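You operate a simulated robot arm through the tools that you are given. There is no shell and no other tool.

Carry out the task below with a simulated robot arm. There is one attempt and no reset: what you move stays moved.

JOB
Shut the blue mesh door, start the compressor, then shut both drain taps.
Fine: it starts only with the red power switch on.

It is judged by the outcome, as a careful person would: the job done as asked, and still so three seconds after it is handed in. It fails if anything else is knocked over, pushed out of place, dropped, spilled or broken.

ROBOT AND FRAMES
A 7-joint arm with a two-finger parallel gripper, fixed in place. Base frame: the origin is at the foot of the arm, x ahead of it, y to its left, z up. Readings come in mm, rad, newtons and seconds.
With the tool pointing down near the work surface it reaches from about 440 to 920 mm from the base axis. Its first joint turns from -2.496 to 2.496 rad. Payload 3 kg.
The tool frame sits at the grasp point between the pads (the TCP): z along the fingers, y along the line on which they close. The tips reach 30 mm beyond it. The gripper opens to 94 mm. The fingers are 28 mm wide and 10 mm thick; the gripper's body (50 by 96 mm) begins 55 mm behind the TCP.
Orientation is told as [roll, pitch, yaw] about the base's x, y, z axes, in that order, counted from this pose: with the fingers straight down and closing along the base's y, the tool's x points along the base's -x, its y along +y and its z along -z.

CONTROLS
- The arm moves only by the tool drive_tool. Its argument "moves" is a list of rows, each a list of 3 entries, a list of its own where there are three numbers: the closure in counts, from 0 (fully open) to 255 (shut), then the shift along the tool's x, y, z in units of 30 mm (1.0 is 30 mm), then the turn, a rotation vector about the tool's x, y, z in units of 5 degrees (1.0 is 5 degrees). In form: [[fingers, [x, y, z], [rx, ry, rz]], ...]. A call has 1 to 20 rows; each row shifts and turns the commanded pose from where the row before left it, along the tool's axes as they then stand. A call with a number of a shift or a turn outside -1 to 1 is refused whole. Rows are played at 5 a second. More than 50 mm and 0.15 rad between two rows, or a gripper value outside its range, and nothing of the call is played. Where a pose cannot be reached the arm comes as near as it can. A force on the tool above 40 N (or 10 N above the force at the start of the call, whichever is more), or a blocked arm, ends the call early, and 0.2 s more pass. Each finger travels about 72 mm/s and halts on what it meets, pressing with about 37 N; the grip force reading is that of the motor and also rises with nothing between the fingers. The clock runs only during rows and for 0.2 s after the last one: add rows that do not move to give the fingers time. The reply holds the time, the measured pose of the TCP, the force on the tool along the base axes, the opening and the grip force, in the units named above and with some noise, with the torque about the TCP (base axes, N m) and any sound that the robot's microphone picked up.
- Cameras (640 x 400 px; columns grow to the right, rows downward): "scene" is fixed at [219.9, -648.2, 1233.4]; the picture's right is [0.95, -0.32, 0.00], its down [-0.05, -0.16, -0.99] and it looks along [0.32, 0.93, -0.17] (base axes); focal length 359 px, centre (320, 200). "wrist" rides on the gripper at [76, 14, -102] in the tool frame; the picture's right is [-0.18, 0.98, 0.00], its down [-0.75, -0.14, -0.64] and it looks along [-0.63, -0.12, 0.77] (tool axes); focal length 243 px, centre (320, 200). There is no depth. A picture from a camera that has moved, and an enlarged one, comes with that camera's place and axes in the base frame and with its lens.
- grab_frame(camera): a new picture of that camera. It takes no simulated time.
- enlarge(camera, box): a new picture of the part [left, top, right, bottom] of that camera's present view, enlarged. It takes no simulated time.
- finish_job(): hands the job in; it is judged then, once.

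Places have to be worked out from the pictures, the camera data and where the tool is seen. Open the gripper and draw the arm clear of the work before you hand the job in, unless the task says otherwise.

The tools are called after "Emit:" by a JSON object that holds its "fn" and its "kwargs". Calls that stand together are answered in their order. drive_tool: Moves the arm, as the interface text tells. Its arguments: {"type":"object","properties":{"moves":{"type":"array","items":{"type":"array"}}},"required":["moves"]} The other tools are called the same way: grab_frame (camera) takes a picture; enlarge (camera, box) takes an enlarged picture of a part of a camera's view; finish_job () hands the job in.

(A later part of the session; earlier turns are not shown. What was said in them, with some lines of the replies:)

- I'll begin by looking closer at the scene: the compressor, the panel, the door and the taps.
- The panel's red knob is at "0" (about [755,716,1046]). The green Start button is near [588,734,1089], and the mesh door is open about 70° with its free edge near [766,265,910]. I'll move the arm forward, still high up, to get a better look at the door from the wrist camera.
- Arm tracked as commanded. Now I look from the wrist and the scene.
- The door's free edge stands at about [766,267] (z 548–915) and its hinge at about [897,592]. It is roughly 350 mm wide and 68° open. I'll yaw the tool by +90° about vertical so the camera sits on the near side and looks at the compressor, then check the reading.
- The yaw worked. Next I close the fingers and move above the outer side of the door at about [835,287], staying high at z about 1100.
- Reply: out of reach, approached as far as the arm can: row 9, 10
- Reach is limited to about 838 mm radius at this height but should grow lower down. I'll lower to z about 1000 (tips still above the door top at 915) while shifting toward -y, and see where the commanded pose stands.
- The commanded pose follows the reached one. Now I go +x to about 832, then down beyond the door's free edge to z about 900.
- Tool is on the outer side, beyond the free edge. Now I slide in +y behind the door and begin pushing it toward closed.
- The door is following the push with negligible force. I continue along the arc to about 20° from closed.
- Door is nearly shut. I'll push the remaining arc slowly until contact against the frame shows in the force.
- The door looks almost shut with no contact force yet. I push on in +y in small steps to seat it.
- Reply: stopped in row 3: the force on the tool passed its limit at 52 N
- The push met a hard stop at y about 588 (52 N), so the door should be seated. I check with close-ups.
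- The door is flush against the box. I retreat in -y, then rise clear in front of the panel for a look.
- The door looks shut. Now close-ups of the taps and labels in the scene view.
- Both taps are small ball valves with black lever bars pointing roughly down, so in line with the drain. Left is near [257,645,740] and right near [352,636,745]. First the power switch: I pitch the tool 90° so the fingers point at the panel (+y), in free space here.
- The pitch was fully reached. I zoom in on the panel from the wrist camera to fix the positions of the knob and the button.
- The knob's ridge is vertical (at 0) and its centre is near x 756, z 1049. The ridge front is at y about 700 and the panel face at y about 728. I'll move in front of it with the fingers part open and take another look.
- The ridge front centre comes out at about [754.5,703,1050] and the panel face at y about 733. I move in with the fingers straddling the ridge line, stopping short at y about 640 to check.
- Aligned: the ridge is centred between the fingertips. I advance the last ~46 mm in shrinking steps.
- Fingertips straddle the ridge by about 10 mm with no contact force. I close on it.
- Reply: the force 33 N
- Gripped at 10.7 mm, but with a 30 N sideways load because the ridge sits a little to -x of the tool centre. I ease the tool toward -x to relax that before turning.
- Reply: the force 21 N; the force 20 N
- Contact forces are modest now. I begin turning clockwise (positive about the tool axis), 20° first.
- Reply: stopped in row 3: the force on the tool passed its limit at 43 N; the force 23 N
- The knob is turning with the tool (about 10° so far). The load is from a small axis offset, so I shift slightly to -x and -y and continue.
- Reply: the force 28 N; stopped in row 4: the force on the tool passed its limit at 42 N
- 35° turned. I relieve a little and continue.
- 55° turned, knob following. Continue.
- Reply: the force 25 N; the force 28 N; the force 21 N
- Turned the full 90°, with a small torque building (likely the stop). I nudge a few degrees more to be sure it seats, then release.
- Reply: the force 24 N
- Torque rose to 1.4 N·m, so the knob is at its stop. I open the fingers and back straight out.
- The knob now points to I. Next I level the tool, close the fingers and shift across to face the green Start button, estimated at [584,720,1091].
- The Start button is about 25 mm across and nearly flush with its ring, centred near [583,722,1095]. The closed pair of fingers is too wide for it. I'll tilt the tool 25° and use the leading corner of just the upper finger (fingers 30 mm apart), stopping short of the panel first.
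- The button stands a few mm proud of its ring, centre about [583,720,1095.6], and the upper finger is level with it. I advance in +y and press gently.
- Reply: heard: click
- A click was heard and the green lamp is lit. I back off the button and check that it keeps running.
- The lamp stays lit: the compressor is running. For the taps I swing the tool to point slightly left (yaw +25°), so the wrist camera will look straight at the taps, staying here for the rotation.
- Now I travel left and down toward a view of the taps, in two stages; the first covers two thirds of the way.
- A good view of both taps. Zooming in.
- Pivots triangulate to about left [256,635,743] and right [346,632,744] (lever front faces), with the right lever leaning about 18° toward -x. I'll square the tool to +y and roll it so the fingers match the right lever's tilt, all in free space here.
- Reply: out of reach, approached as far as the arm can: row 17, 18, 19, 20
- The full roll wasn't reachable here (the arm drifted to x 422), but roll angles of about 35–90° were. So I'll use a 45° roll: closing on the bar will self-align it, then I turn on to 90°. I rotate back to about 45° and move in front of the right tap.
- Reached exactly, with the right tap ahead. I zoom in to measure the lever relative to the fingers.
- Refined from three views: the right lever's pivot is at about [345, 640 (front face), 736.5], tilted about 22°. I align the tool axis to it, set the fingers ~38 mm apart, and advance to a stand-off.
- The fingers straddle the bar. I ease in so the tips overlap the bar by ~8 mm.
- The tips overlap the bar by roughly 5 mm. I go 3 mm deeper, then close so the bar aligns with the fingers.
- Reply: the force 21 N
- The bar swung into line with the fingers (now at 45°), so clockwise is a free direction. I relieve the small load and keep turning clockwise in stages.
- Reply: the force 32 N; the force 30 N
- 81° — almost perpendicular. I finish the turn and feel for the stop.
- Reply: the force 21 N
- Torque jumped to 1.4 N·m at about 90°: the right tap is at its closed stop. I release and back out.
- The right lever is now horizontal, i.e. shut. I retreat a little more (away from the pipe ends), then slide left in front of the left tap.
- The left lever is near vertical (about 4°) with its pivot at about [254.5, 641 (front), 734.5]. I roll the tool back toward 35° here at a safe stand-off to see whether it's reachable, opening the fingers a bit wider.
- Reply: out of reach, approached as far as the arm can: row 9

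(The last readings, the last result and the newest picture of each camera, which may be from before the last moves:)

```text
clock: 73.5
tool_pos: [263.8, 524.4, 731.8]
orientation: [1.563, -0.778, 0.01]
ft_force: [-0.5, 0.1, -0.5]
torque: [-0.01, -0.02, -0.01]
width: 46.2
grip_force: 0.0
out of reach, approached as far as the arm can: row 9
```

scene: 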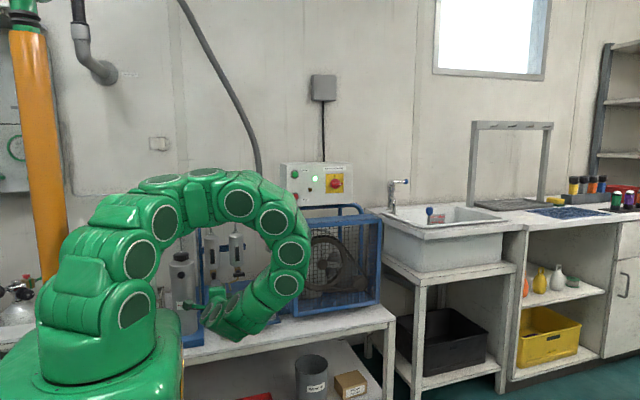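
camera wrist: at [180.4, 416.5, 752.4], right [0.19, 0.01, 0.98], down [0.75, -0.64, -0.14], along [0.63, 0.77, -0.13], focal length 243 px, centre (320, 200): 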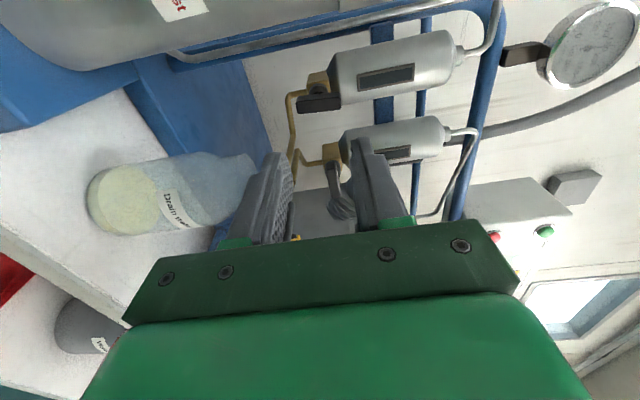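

α=45° is right at the reach limit here. I move forward to y about 570 (toward the tap, where there may be more room) and see if the pose holds.

Emit:
{"fn": "drive_tool", "kwargs": {"moves": [[130, [0.07, 0.14, 0.75], [0, 0, 0]], [130, [0.07, 0.14, 0.75], [0, 0, 0]], [130, [0, 0, 0], [0, 0, 0]]]}}

Emit:
{"fn": "grab_frame", "kwargs": {"camera": "wrist"}}

Emit:
{"fn": "enlarge", "kwargs": {"camera": "scene", "box": [170, 230, 290, 330]}}

```text
clock: 74.3
tool_pos: [255.3, 569.5, 734.7]
orientation: [1.559, -0.778, 0.009]
ft_force: [0.2, 0.0, -1.1]
torque: [-0.03, 0.0, -0.05]
width: 46.2
grip_force: 0.0
```

```text
taken
camera wrist: at [190.7, 465.7, 691.1], right [-0.56, 0.0, 0.83], down [0.64, -0.64, 0.43], along [0.53, 0.77, 0.35], focal length 243 px, centre (320, 200)
```

wrist: 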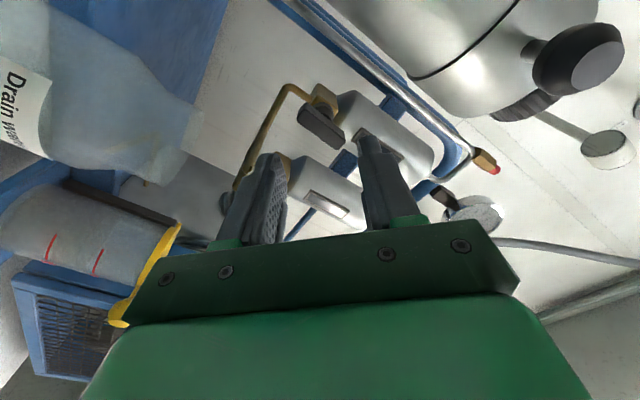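

```text
4.00 times, centred on (230, 280) of scene
camera zoom: at [219.9, -648.2, 1233.4], right [0.95, -0.32, 0.0], down [-0.05, -0.16, -0.99], along [0.32, 0.93, -0.17], focal length 1436 px, centre (680, -120)
```

zoom: 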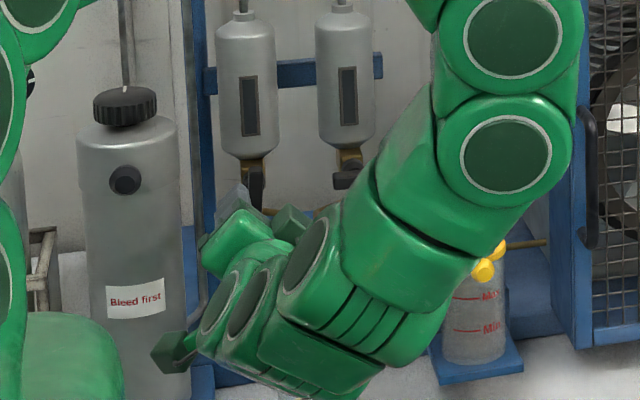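

The pose holds at y about 570. I try rolling 10° further back (α about 35°) here to reduce the mismatch with the lever.

Emit:
{"fn": "drive_tool", "kwargs": {"moves": [[130, [0, 0, 0], [0, 0, -1]], [130, [0, 0, 0], [0, 0, -1]], [130, [0, 0, 0], [0, 0, 0]]]}}

Emit:
{"fn": "enlarge", "kwargs": {"camera": "wrist", "box": [240, 60, 400, 180]}}

```text
clock: 75.1
tool_pos: [270.8, 584.6, 722.5]
orientation: [1.563, -0.951, 0.017]
ft_force: [-30.0, -15.0, 11.1]
torque: [-0.07, 0.4, 0.43]
width: 28.4
grip_force: 0.2
out of reach, approached as far as the arm can: row 1, 2
```

```text
3.33 times, centred on (320, 120) of wrist
camera zoom: at [215.7, 480.3, 668.7], right [-0.69, 0.0, 0.72], down [0.56, -0.63, 0.53], along [0.45, 0.77, 0.44], focal length 809 px, centre (320, 467)
```

zoom: 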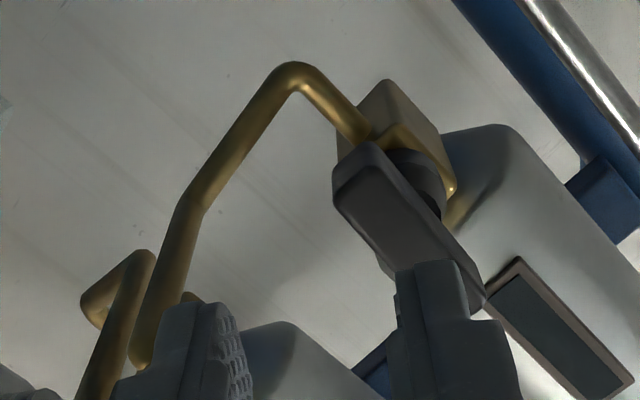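

The solver drifted right and a finger is now pressed by the left drain pipe (30 N). I back away up-left immediately while rolling back to 45°.

Emit:
{"fn": "drive_tool", "kwargs": {"moves": [[150, [-0.02, 0.32, -0.17], [0, 0, 1]], [150, [0, 0.32, -0.17], [0, 0, 1]], [150, [0, 0, 0], [0, 0, 0]]]}}

Emit:
{"fn": "grab_frame", "kwargs": {"camera": "wrist"}}

Emit:
{"fn": "enlarge", "kwargs": {"camera": "scene", "box": [170, 230, 290, 330]}}

```text
clock: 75.9
tool_pos: [256.7, 573.7, 733.9]
orientation: [1.561, -0.778, 0.009]
ft_force: [0.4, -0.1, -0.6]
torque: [-0.01, -0.01, 0.01]
width: 39.0
grip_force: 0.1
```

```text
taken
camera wrist: at [193.6, 470.1, 691.3], right [-0.56, 0.01, 0.83], down [0.64, -0.64, 0.43], along [0.53, 0.77, 0.35], focal length 243 px, centre (320, 200)
```

wrist: 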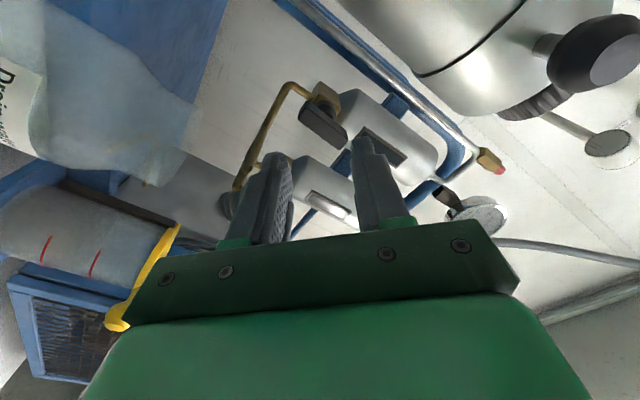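

```text
4.00 times, centred on (230, 280) of scene
camera zoom: at [219.9, -648.2, 1233.4], right [0.95, -0.32, 0.0], down [-0.05, -0.16, -0.99], along [0.32, 0.93, -0.17], focal length 1436 px, centre (680, -120)
```

zoom: 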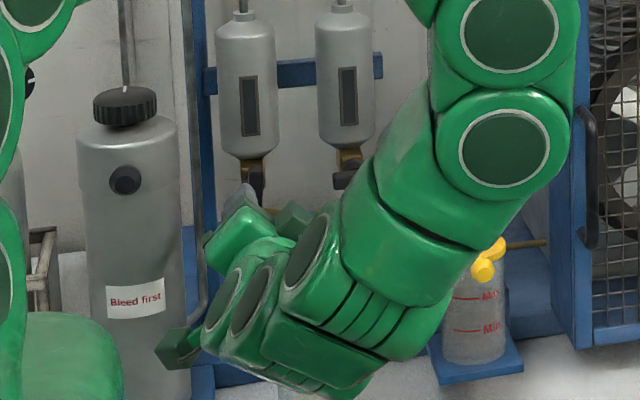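

Free again, and the pipe and taps look undisturbed. I take a close look at the pipe's position relative to the fingers before going in.

Emit:
{"fn": "enlarge", "kwargs": {"camera": "wrist", "box": [220, 60, 400, 190]}}

Emit:
{"fn": "enlarge", "kwargs": {"camera": "wrist", "box": [220, 65, 360, 165]}}

```text
3.08 times, centred on (310, 125) of wrist
camera zoom: at [193.6, 470.1, 691.3], right [-0.56, 0.01, 0.83], down [0.64, -0.64, 0.43], along [0.53, 0.77, 0.35], focal length 746 px, centre (351, 431)
```

zoom: 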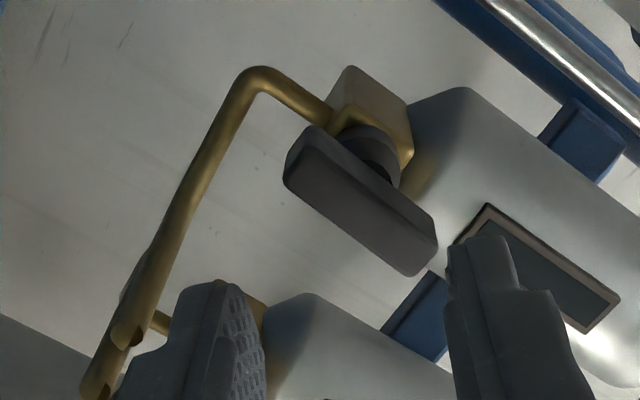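

```text
4.00 times, centred on (290, 115) of wrist
camera zoom: at [193.6, 470.1, 691.3], right [-0.56, 0.01, 0.83], down [0.64, -0.64, 0.43], along [0.53, 0.77, 0.35], focal length 970 px, centre (440, 540)
```

zoom: 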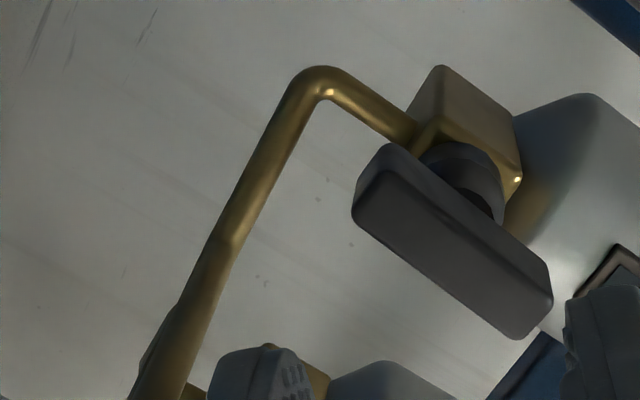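

The drain pipes run at z about 698 with the left one at x about 288, so at 45° roll and 46 mm opening the lower finger clears it by ~11 mm. I advance to the left lever with the tool axis on its pivot.

Emit:
{"fn": "drive_tool", "kwargs": {"moves": [[130, [0.038, 0.066, 0.4], [0, 0, 0]], [130, [0, 0, 0.4], [0, 0, 0]], [130, [0, 0, 0], [0, 0, 0]]]}}

Emit:
{"fn": "enlarge", "kwargs": {"camera": "wrist", "box": [220, 60, 420, 200]}}

```text
clock: 76.7
tool_pos: [255.6, 596.3, 734.5]
orientation: [1.56, -0.778, 0.011]
ft_force: [0.2, 0.8, 0.8]
torque: [-0.02, 0.0, 0.0]
width: 46.2
grip_force: 0.0
```

```text
2.86 times, centred on (320, 130) of wrist
camera zoom: at [192.0, 493.2, 691.3], right [-0.56, 0.0, 0.83], down [0.64, -0.64, 0.43], along [0.53, 0.77, 0.35], focal length 693 px, centre (320, 400)
```

zoom: 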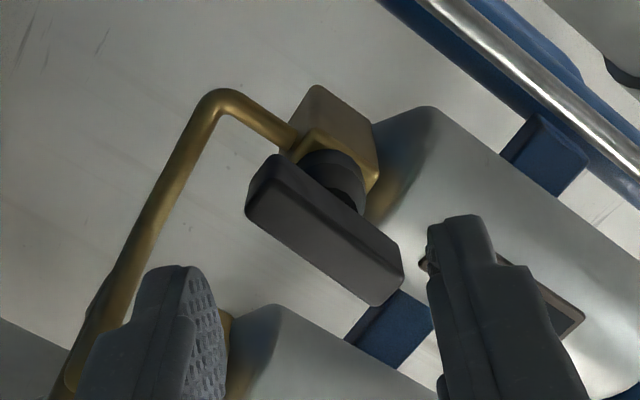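

Emit:
{"fn": "drive_tool", "kwargs": {"moves": [[130, [0.005, 0.015, 0.3], [0, 0, 0]], [130, [0, 0, 0.25], [0, 0, 0]], [130, [0, 0, 0], [0, 0, 0]]]}}

Emit:
{"fn": "enlarge", "kwargs": {"camera": "wrist", "box": [220, 60, 420, 200]}}

```text
clock: 77.5
tool_pos: [255.3, 615.0, 734.9]
orientation: [1.561, -0.778, 0.011]
ft_force: [-0.3, -0.3, -0.3]
torque: [0.01, 0.0, 0.0]
width: 46.4
grip_force: 0.0
```

```text
2.86 times, centred on (320, 130) of wrist
camera zoom: at [191.5, 510.1, 692.0], right [-0.56, 0.0, 0.83], down [0.64, -0.64, 0.43], along [0.53, 0.77, 0.35], focal length 693 px, centre (320, 400)
```

zoom: 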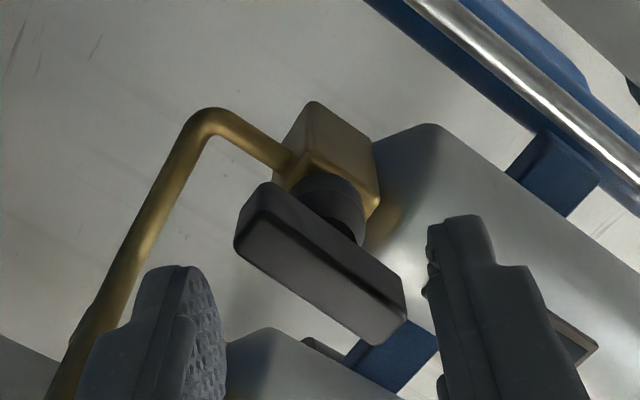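

Aligned, with the bar between the pads. I go 4 mm deeper and close gradually so the bar rotates into line.

Emit:
{"fn": "drive_tool", "kwargs": {"moves": [[130, [0, 0, 0.13], [0, 0, 0]], [150, [0, 0, 0], [0, 0, 0]], [180, [0, 0, 0], [0, 0, 0]], [210, [0, 0, 0], [0, 0, 0]], [255, [0, 0, 0], [0, 0, 0]], [255, [0, 0, 0], [0, 0, 0]]]}}

Emit:
{"fn": "enlarge", "kwargs": {"camera": "wrist", "box": [220, 60, 420, 200]}}

```text
clock: 78.9
tool_pos: [255.6, 616.7, 734.7]
orientation: [1.562, -0.78, 0.01]
ft_force: [-10.2, -5.7, 16.6]
torque: [0.59, -0.02, 0.21]
width: 12.2
grip_force: 45.2
```

```text
2.86 times, centred on (320, 130) of wrist
camera zoom: at [191.3, 514.1, 692.5], right [-0.56, 0.0, 0.83], down [0.64, -0.64, 0.43], along [0.53, 0.77, 0.35], focal length 693 px, centre (320, 400)
```

zoom: 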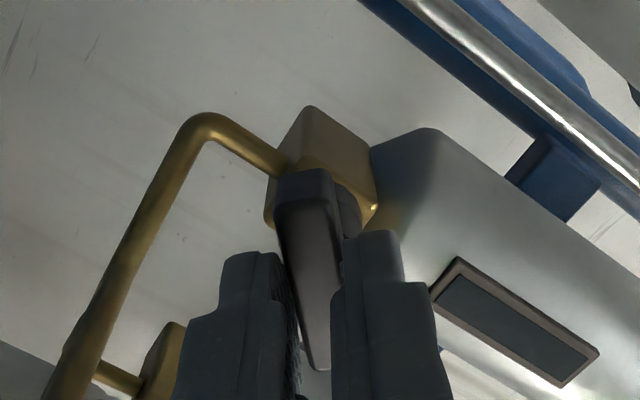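

The lever swung to 45° and is gripped (12.2 mm). I continue clockwise in stages, easing the side load as I go.

Emit:
{"fn": "drive_tool", "kwargs": {"moves": [[255, [-0.005, 0.017, 0], [0, 0, 0]], [255, [0, 0, 0], [0, 0, 0.8]], [255, [0, 0, 0], [0, 0, 0.8]], [255, [0, 0, 0], [0, 0, 0.8]], [255, [0, 0, 0], [0, 0, 0]]]}}

```text
clock: 80.1
tool_pos: [254.8, 617.7, 734.7]
orientation: [1.564, -0.57, 0.009]
ft_force: [-12.4, -1.3, 18.4]
torque: [0.13, 0.03, 0.92]
width: 12.3
grip_force: 44.8
```

Emit:
{"fn": "drive_tool", "kwargs": {"moves": [[255, [0, 0.022, 0], [0, 0, 0]], [255, [0, 0, 0], [0, 0, 0.8]], [255, [0, 0, 0], [0, 0, 0.8]], [255, [0, 0, 0], [0, 0, 0.8]], [255, [0, 0, 0], [0, 0, 0]]]}}

```text
clock: 81.3
tool_pos: [254.9, 618.4, 736.0]
orientation: [1.563, -0.359, 0.006]
ft_force: [-5.6, 10.6, -12.3]
torque: [-0.61, -0.02, 0.91]
width: 12.1
grip_force: 46.0
```

Emit:
{"fn": "drive_tool", "kwargs": {"moves": [[255, [0.002, -0.007, 0.004], [0, 0, 0.8]], [255, [0, 0, 0], [0, 0, 0.8]], [255, [0, 0, 0], [0, 0, 0.8]], [255, [0, 0, 0], [0, 0, 0.6]], [255, [0, 0, 0], [0, 0, 0]]]}}

```text
clock: 82.5
tool_pos: [255.0, 617.7, 735.7]
orientation: [1.562, -0.098, 0.003]
ft_force: [-5.6, -24.5, -25.2]
torque: [-0.6, -0.01, 0.27]
width: 12.1
grip_force: 45.3
```

Emit:
{"fn": "drive_tool", "kwargs": {"moves": [[255, [0.002, -0.022, -0.015], [0, 0, 0]], [255, [0, 0, 0], [0, 0, 0.6]], [255, [0, 0, 0], [0, 0, 0.5]], [255, [0, 0, 0], [0, 0, 0]]]}}

```text
clock: 83.5
tool_pos: [254.6, 617.7, 734.6]
orientation: [1.563, -0.002, 0.002]
ft_force: [0.0, -22.6, -12.6]
torque: [-0.3, 0.01, 0.32]
width: 12.0
grip_force: 44.9
```

Emit:
{"fn": "drive_tool", "kwargs": {"moves": [[255, [0, -0.012, -0.012], [0, 0, 0.4]], [255, [0, 0, 0], [0, 0, 0.4]], [255, [0, 0, 0], [0, 0, 0]]]}}

```text
clock: 84.3
tool_pos: [254.6, 617.6, 735.3]
orientation: [1.565, 0.067, 0.001]
ft_force: [7.8, 27.5, -3.7]
torque: [-0.07, -1.44, -0.04]
width: 13.3
grip_force: 44.8
```

The same 1.4 N·m stop at 90°: the left tap is shut. I release and back straight out.

Emit:
{"fn": "drive_tool", "kwargs": {"moves": [[152, [0, 0, 0], [0, 0, 0]], [152, [0, 0, 0], [0, 0, 0]], [152, [0, 0, -0.4], [0, 0, 0]], [152, [0, 0, -0.8], [0, 0, 0]], [152, [0, 0, -0.8], [0, 0, 0]], [152, [0, 0, -0.8], [0, 0, 0]], [152, [0, 0, 0], [0, 0, 0]]]}}

Emit:
{"fn": "grab_frame", "kwargs": {"camera": "wrist"}}

Emit:
{"fn": "enlarge", "kwargs": {"camera": "scene", "box": [195, 240, 275, 300]}}

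```text
clock: 85.9
tool_pos: [255.7, 532.3, 737.7]
orientation: [1.562, 0.068, 0.002]
ft_force: [0.5, 0.0, -0.9]
torque: [0.0, 0.01, 0.01]
width: 38.2
grip_force: 0.1
```

```text
taken
camera wrist: at [181.6, 428.3, 757.2], right [0.25, 0.01, 0.97], down [0.74, -0.64, -0.19], along [0.62, 0.77, -0.17], focal length 243 px, centre (320, 200)
```

wrist: 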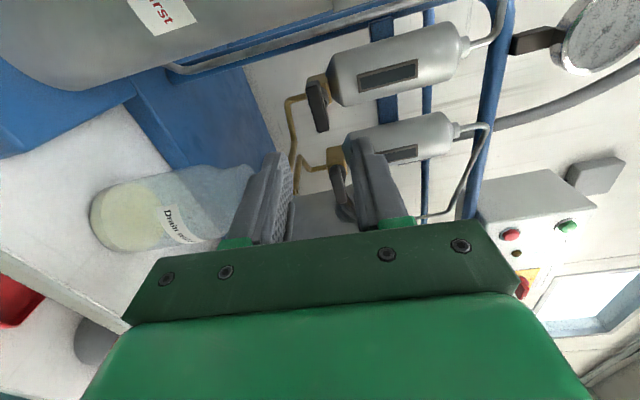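

```text
6.67 times, centred on (235, 270) of scene
camera zoom: at [219.9, -648.2, 1233.4], right [0.95, -0.32, 0.0], down [-0.05, -0.16, -0.99], along [0.32, 0.93, -0.17], focal length 2393 px, centre (887, -267)
```

zoom: 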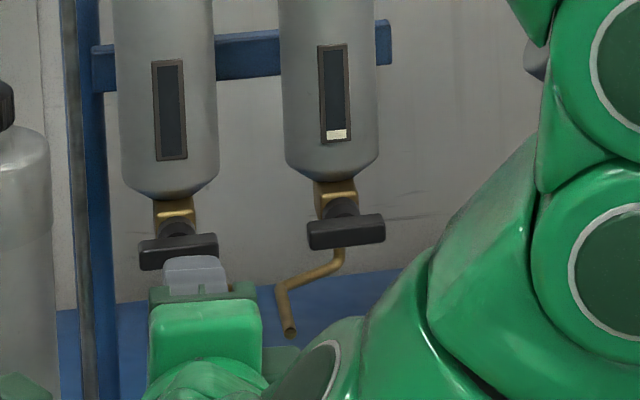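

Both levers are horizontal, and liquid is starting to collect in the right separator's sight glass, so it's running and shut. I lift the arm up and away from the work, opening the gripper.

Emit:
{"fn": "drive_tool", "kwargs": {"moves": [[100, [0, 0, -0.4], [0, 0, 0]], [50, [-0.3, 0.9, -0.1], [0, 0, 0]], [0, [-0.5, 0.9, -0.1], [0, 0, 0]], [0, [-0.6, 0.9, -0.1], [0, 0, 0]], [0, [-0.6, 0.9, -0.1], [0, 0, 0]], [0, [-0.6, 0.9, -0.1], [0, 0, 0]], [0, [-0.6, 0.9, -0.1], [0, 0, 0]], [0, [-0.6, 0.9, -0.1], [0, 0, 0]], [0, [-0.6, 0.9, -0.1], [0, 0, 0]], [0, [-0.6, 0.9, -0.1], [0, 0, 0]], [0, [0, 0, 0], [0, 0, 0]]]}}

Emit:
{"fn": "grab_frame", "kwargs": {"camera": "scene"}}

Emit:
{"fn": "enlarge", "kwargs": {"camera": "scene", "box": [180, 150, 400, 340]}}

```text
clock: 88.3
tool_pos: [420.6, 497.8, 967.1]
orientation: [1.565, 0.068, 0.002]
ft_force: [-0.3, -0.4, -0.4]
torque: [0.01, 0.03, -0.03]
width: 94.0
grip_force: 0.0
```

```text
taken
```

scene: 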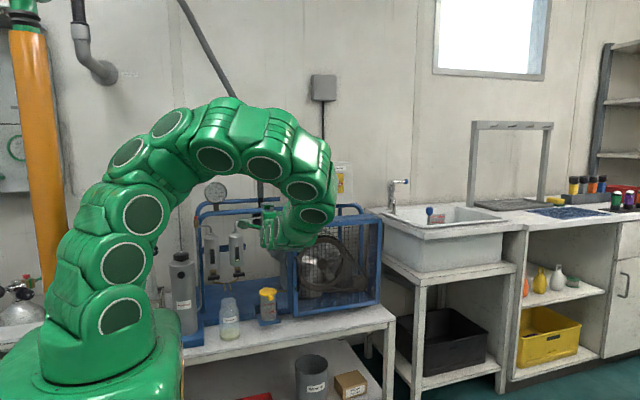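

```text
2.11 times, centred on (290, 245) of scene
camera zoom: at [219.9, -648.2, 1233.4], right [0.95, -0.32, 0.0], down [-0.05, -0.16, -0.99], along [0.32, 0.93, -0.17], focal length 756 px, centre (383, 105)
```

zoom: 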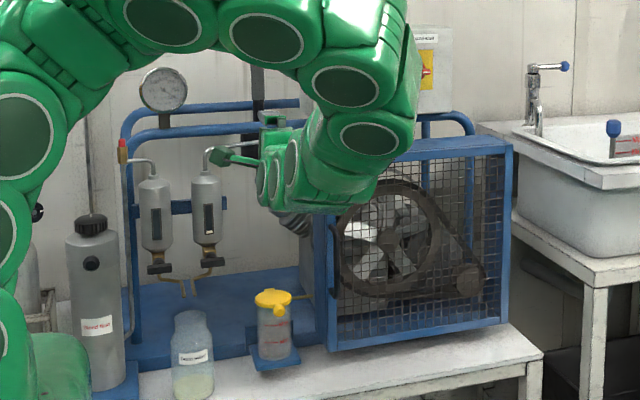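

I draw back further from the work to have a clear view and leave clearance.

Emit:
{"fn": "drive_tool", "kwargs": {"moves": [[0, [-0.3, 0.8, -0.6], [0, 0, 0]], [0, [-0.3, 0.8, -0.6], [0, 0, 0]], [0, [-0.3, 0.8, -0.6], [0, 0, 0]], [0, [-0.3, 0.8, -0.6], [0, 0, 0]], [0, [-0.3, 0.8, -0.6], [0, 0, 0]], [0, [-0.3, 0.8, -0.6], [0, 0, 0]], [0, [-0.3, 0.8, -0.6], [0, 0, 0]], [0, [0, 0, 0], [0, 0, 0]]]}}

Emit:
{"fn": "grab_frame", "kwargs": {"camera": "scene"}}

Emit:
{"fn": "grab_frame", "kwargs": {"camera": "wrist"}}

Emit:
{"fn": "enlarge", "kwargs": {"camera": "scene", "box": [180, 150, 400, 340]}}

Emit:
{"fn": "enlarge", "kwargs": {"camera": "scene", "box": [195, 175, 265, 285]}}

```text
clock: 90.1
tool_pos: [494.8, 372.1, 1132.2]
orientation: [1.565, 0.069, 0.004]
ft_force: [0.1, -0.2, 1.2]
torque: [0.01, -0.02, 0.0]
width: 94.0
grip_force: 0.1
```

```text
taken
```

scene: 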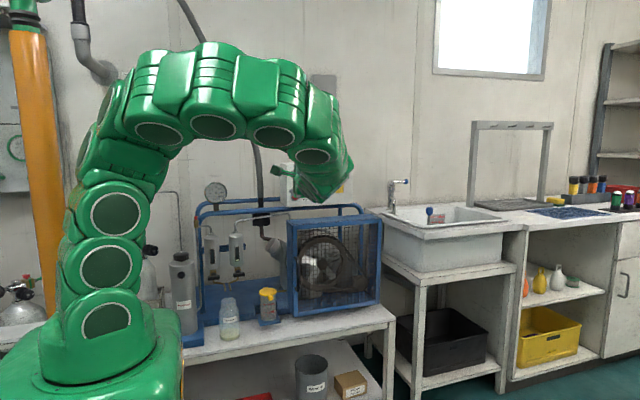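

```text
taken
camera wrist: at [420.9, 268.8, 1151.6], right [0.25, 0.01, 0.97], down [0.74, -0.64, -0.19], along [0.62, 0.77, -0.17], focal length 243 px, centre (320, 200)
```

wrist: 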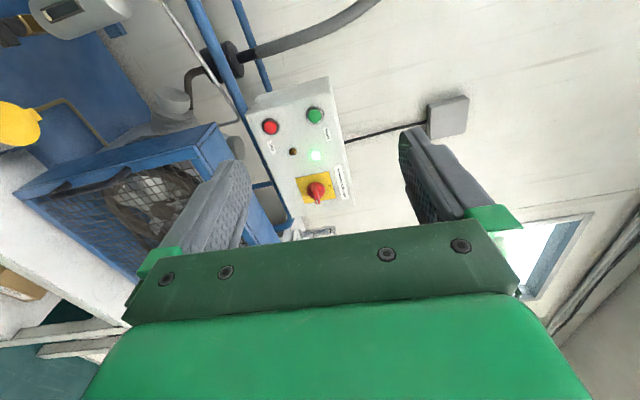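

```text
2.11 times, centred on (290, 245) of scene
camera zoom: at [219.9, -648.2, 1233.4], right [0.95, -0.32, 0.0], down [-0.05, -0.16, -0.99], along [0.32, 0.93, -0.17], focal length 756 px, centre (383, 105)
```

zoom: 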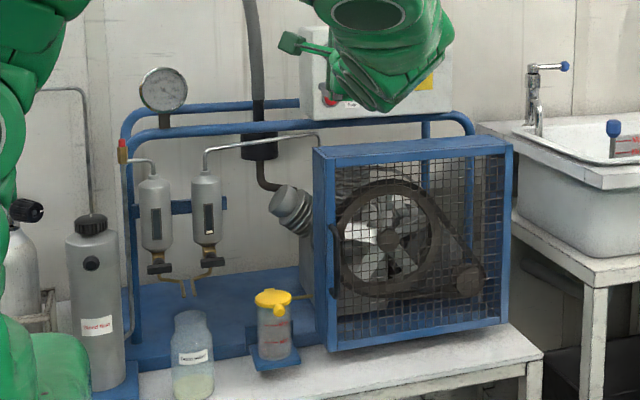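

```text
3.64 times, centred on (230, 230) of scene
camera zoom: at [219.9, -648.2, 1233.4], right [0.95, -0.32, 0.0], down [-0.05, -0.16, -0.99], along [0.32, 0.93, -0.17], focal length 1305 px, centre (647, 91)
```

zoom: 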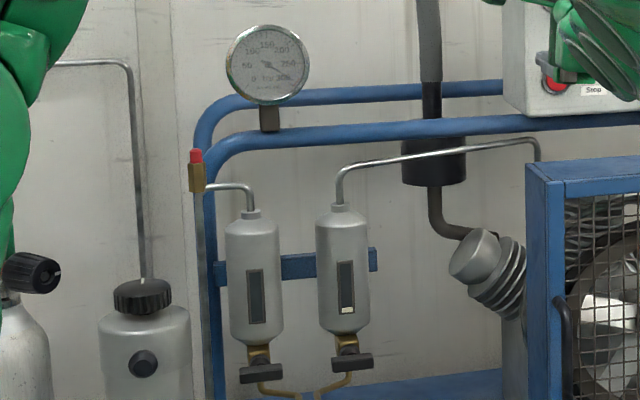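

Emit:
{"fn": "enlarge", "kwargs": {"camera": "scene", "box": [200, 178, 232, 206]}}

Emit:
{"fn": "enlarge", "kwargs": {"camera": "scene", "box": [275, 200, 395, 325]}}

Emit:
{"fn": "enlarge", "kwargs": {"camera": "wrist", "box": [0, 60, 360, 285]}}

```text
14.29 times, centred on (216, 192) of scene
camera zoom: at [219.9, -648.2, 1233.4], right [0.95, -0.32, 0.0], down [-0.05, -0.16, -0.99], along [0.32, 0.93, -0.17], focal length 5127 px, centre (1806, 314)
```

zoom: 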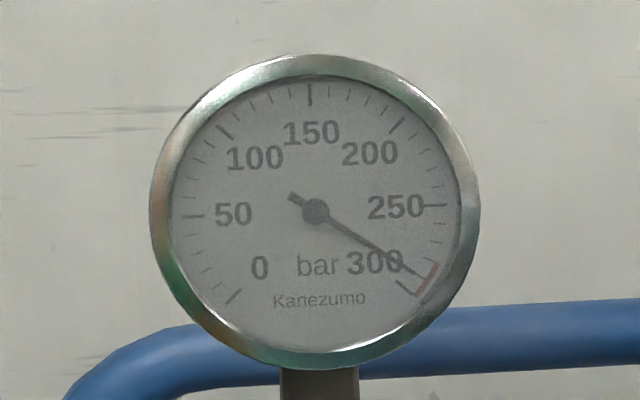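

```text
3.20 times, centred on (335, 262) of scene
camera zoom: at [219.9, -648.2, 1233.4], right [0.95, -0.32, 0.0], down [-0.05, -0.16, -0.99], along [0.32, 0.93, -0.17], focal length 1148 px, centre (272, 0)
```

zoom: 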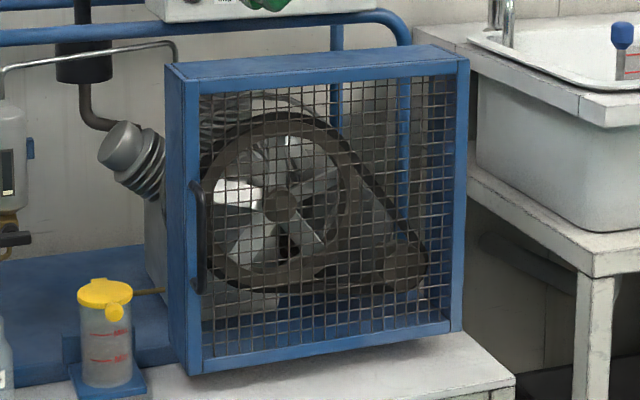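

```text
1.78 times, centred on (180, 172) of wrist
camera zoom: at [420.9, 268.8, 1151.6], right [0.25, 0.01, 0.97], down [0.74, -0.64, -0.19], along [0.62, 0.77, -0.17], focal length 431 px, centre (569, 249)
```

zoom: 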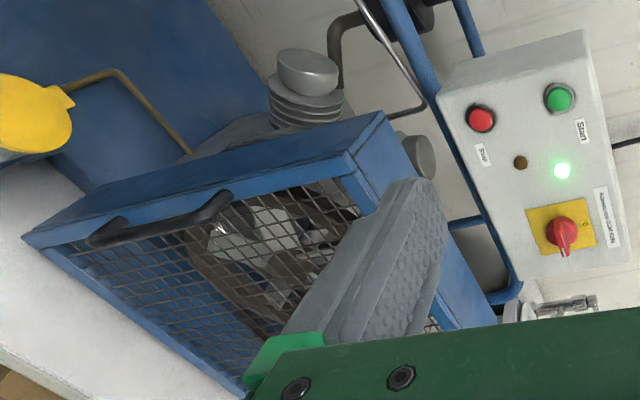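

Everything checks out:
- **Door:** flush against its frame.
- **Power and compressor:** the switch is at I, the lamp is lit and the gauge is pressurised.
- **Taps:** both levers are horizontal.
- **Arm:** gripper open, and clear of the work.

Nothing else looks displaced, so I hand the job in.

Emit:
{"fn": "finish_job", "kwargs": {}}

```text
The job is handed in.
```

The blue mesh door is shut, the compressor is running, and both drain taps are closed. I've handed the job in; no verdict came back with it.

- **Door:** I pushed it closed until it met a firm stop. It sits flush against its frame.
- **Compressor:** I turned the red power switch to I and pressed Start. It clicked, and the green lamp was still lit at the last check.
- **Drain taps:** I turned both levers clockwise to their stops, and they now sit horizontal. Liquid had begun to collect in the right separator's sight glass.
- **Pipe contact:** while I was lining up on the left tap, a finger pressed against the left drain pipe with about 30 N. I backed off at once. The pipe and taps looked undisturbed afterwards.
- **Pressure:** the gauge read about 290 bar at the last look, just short of the red mark at 300. I did not check whether it was still rising.

The gripper is open and the arm is clear of the work.
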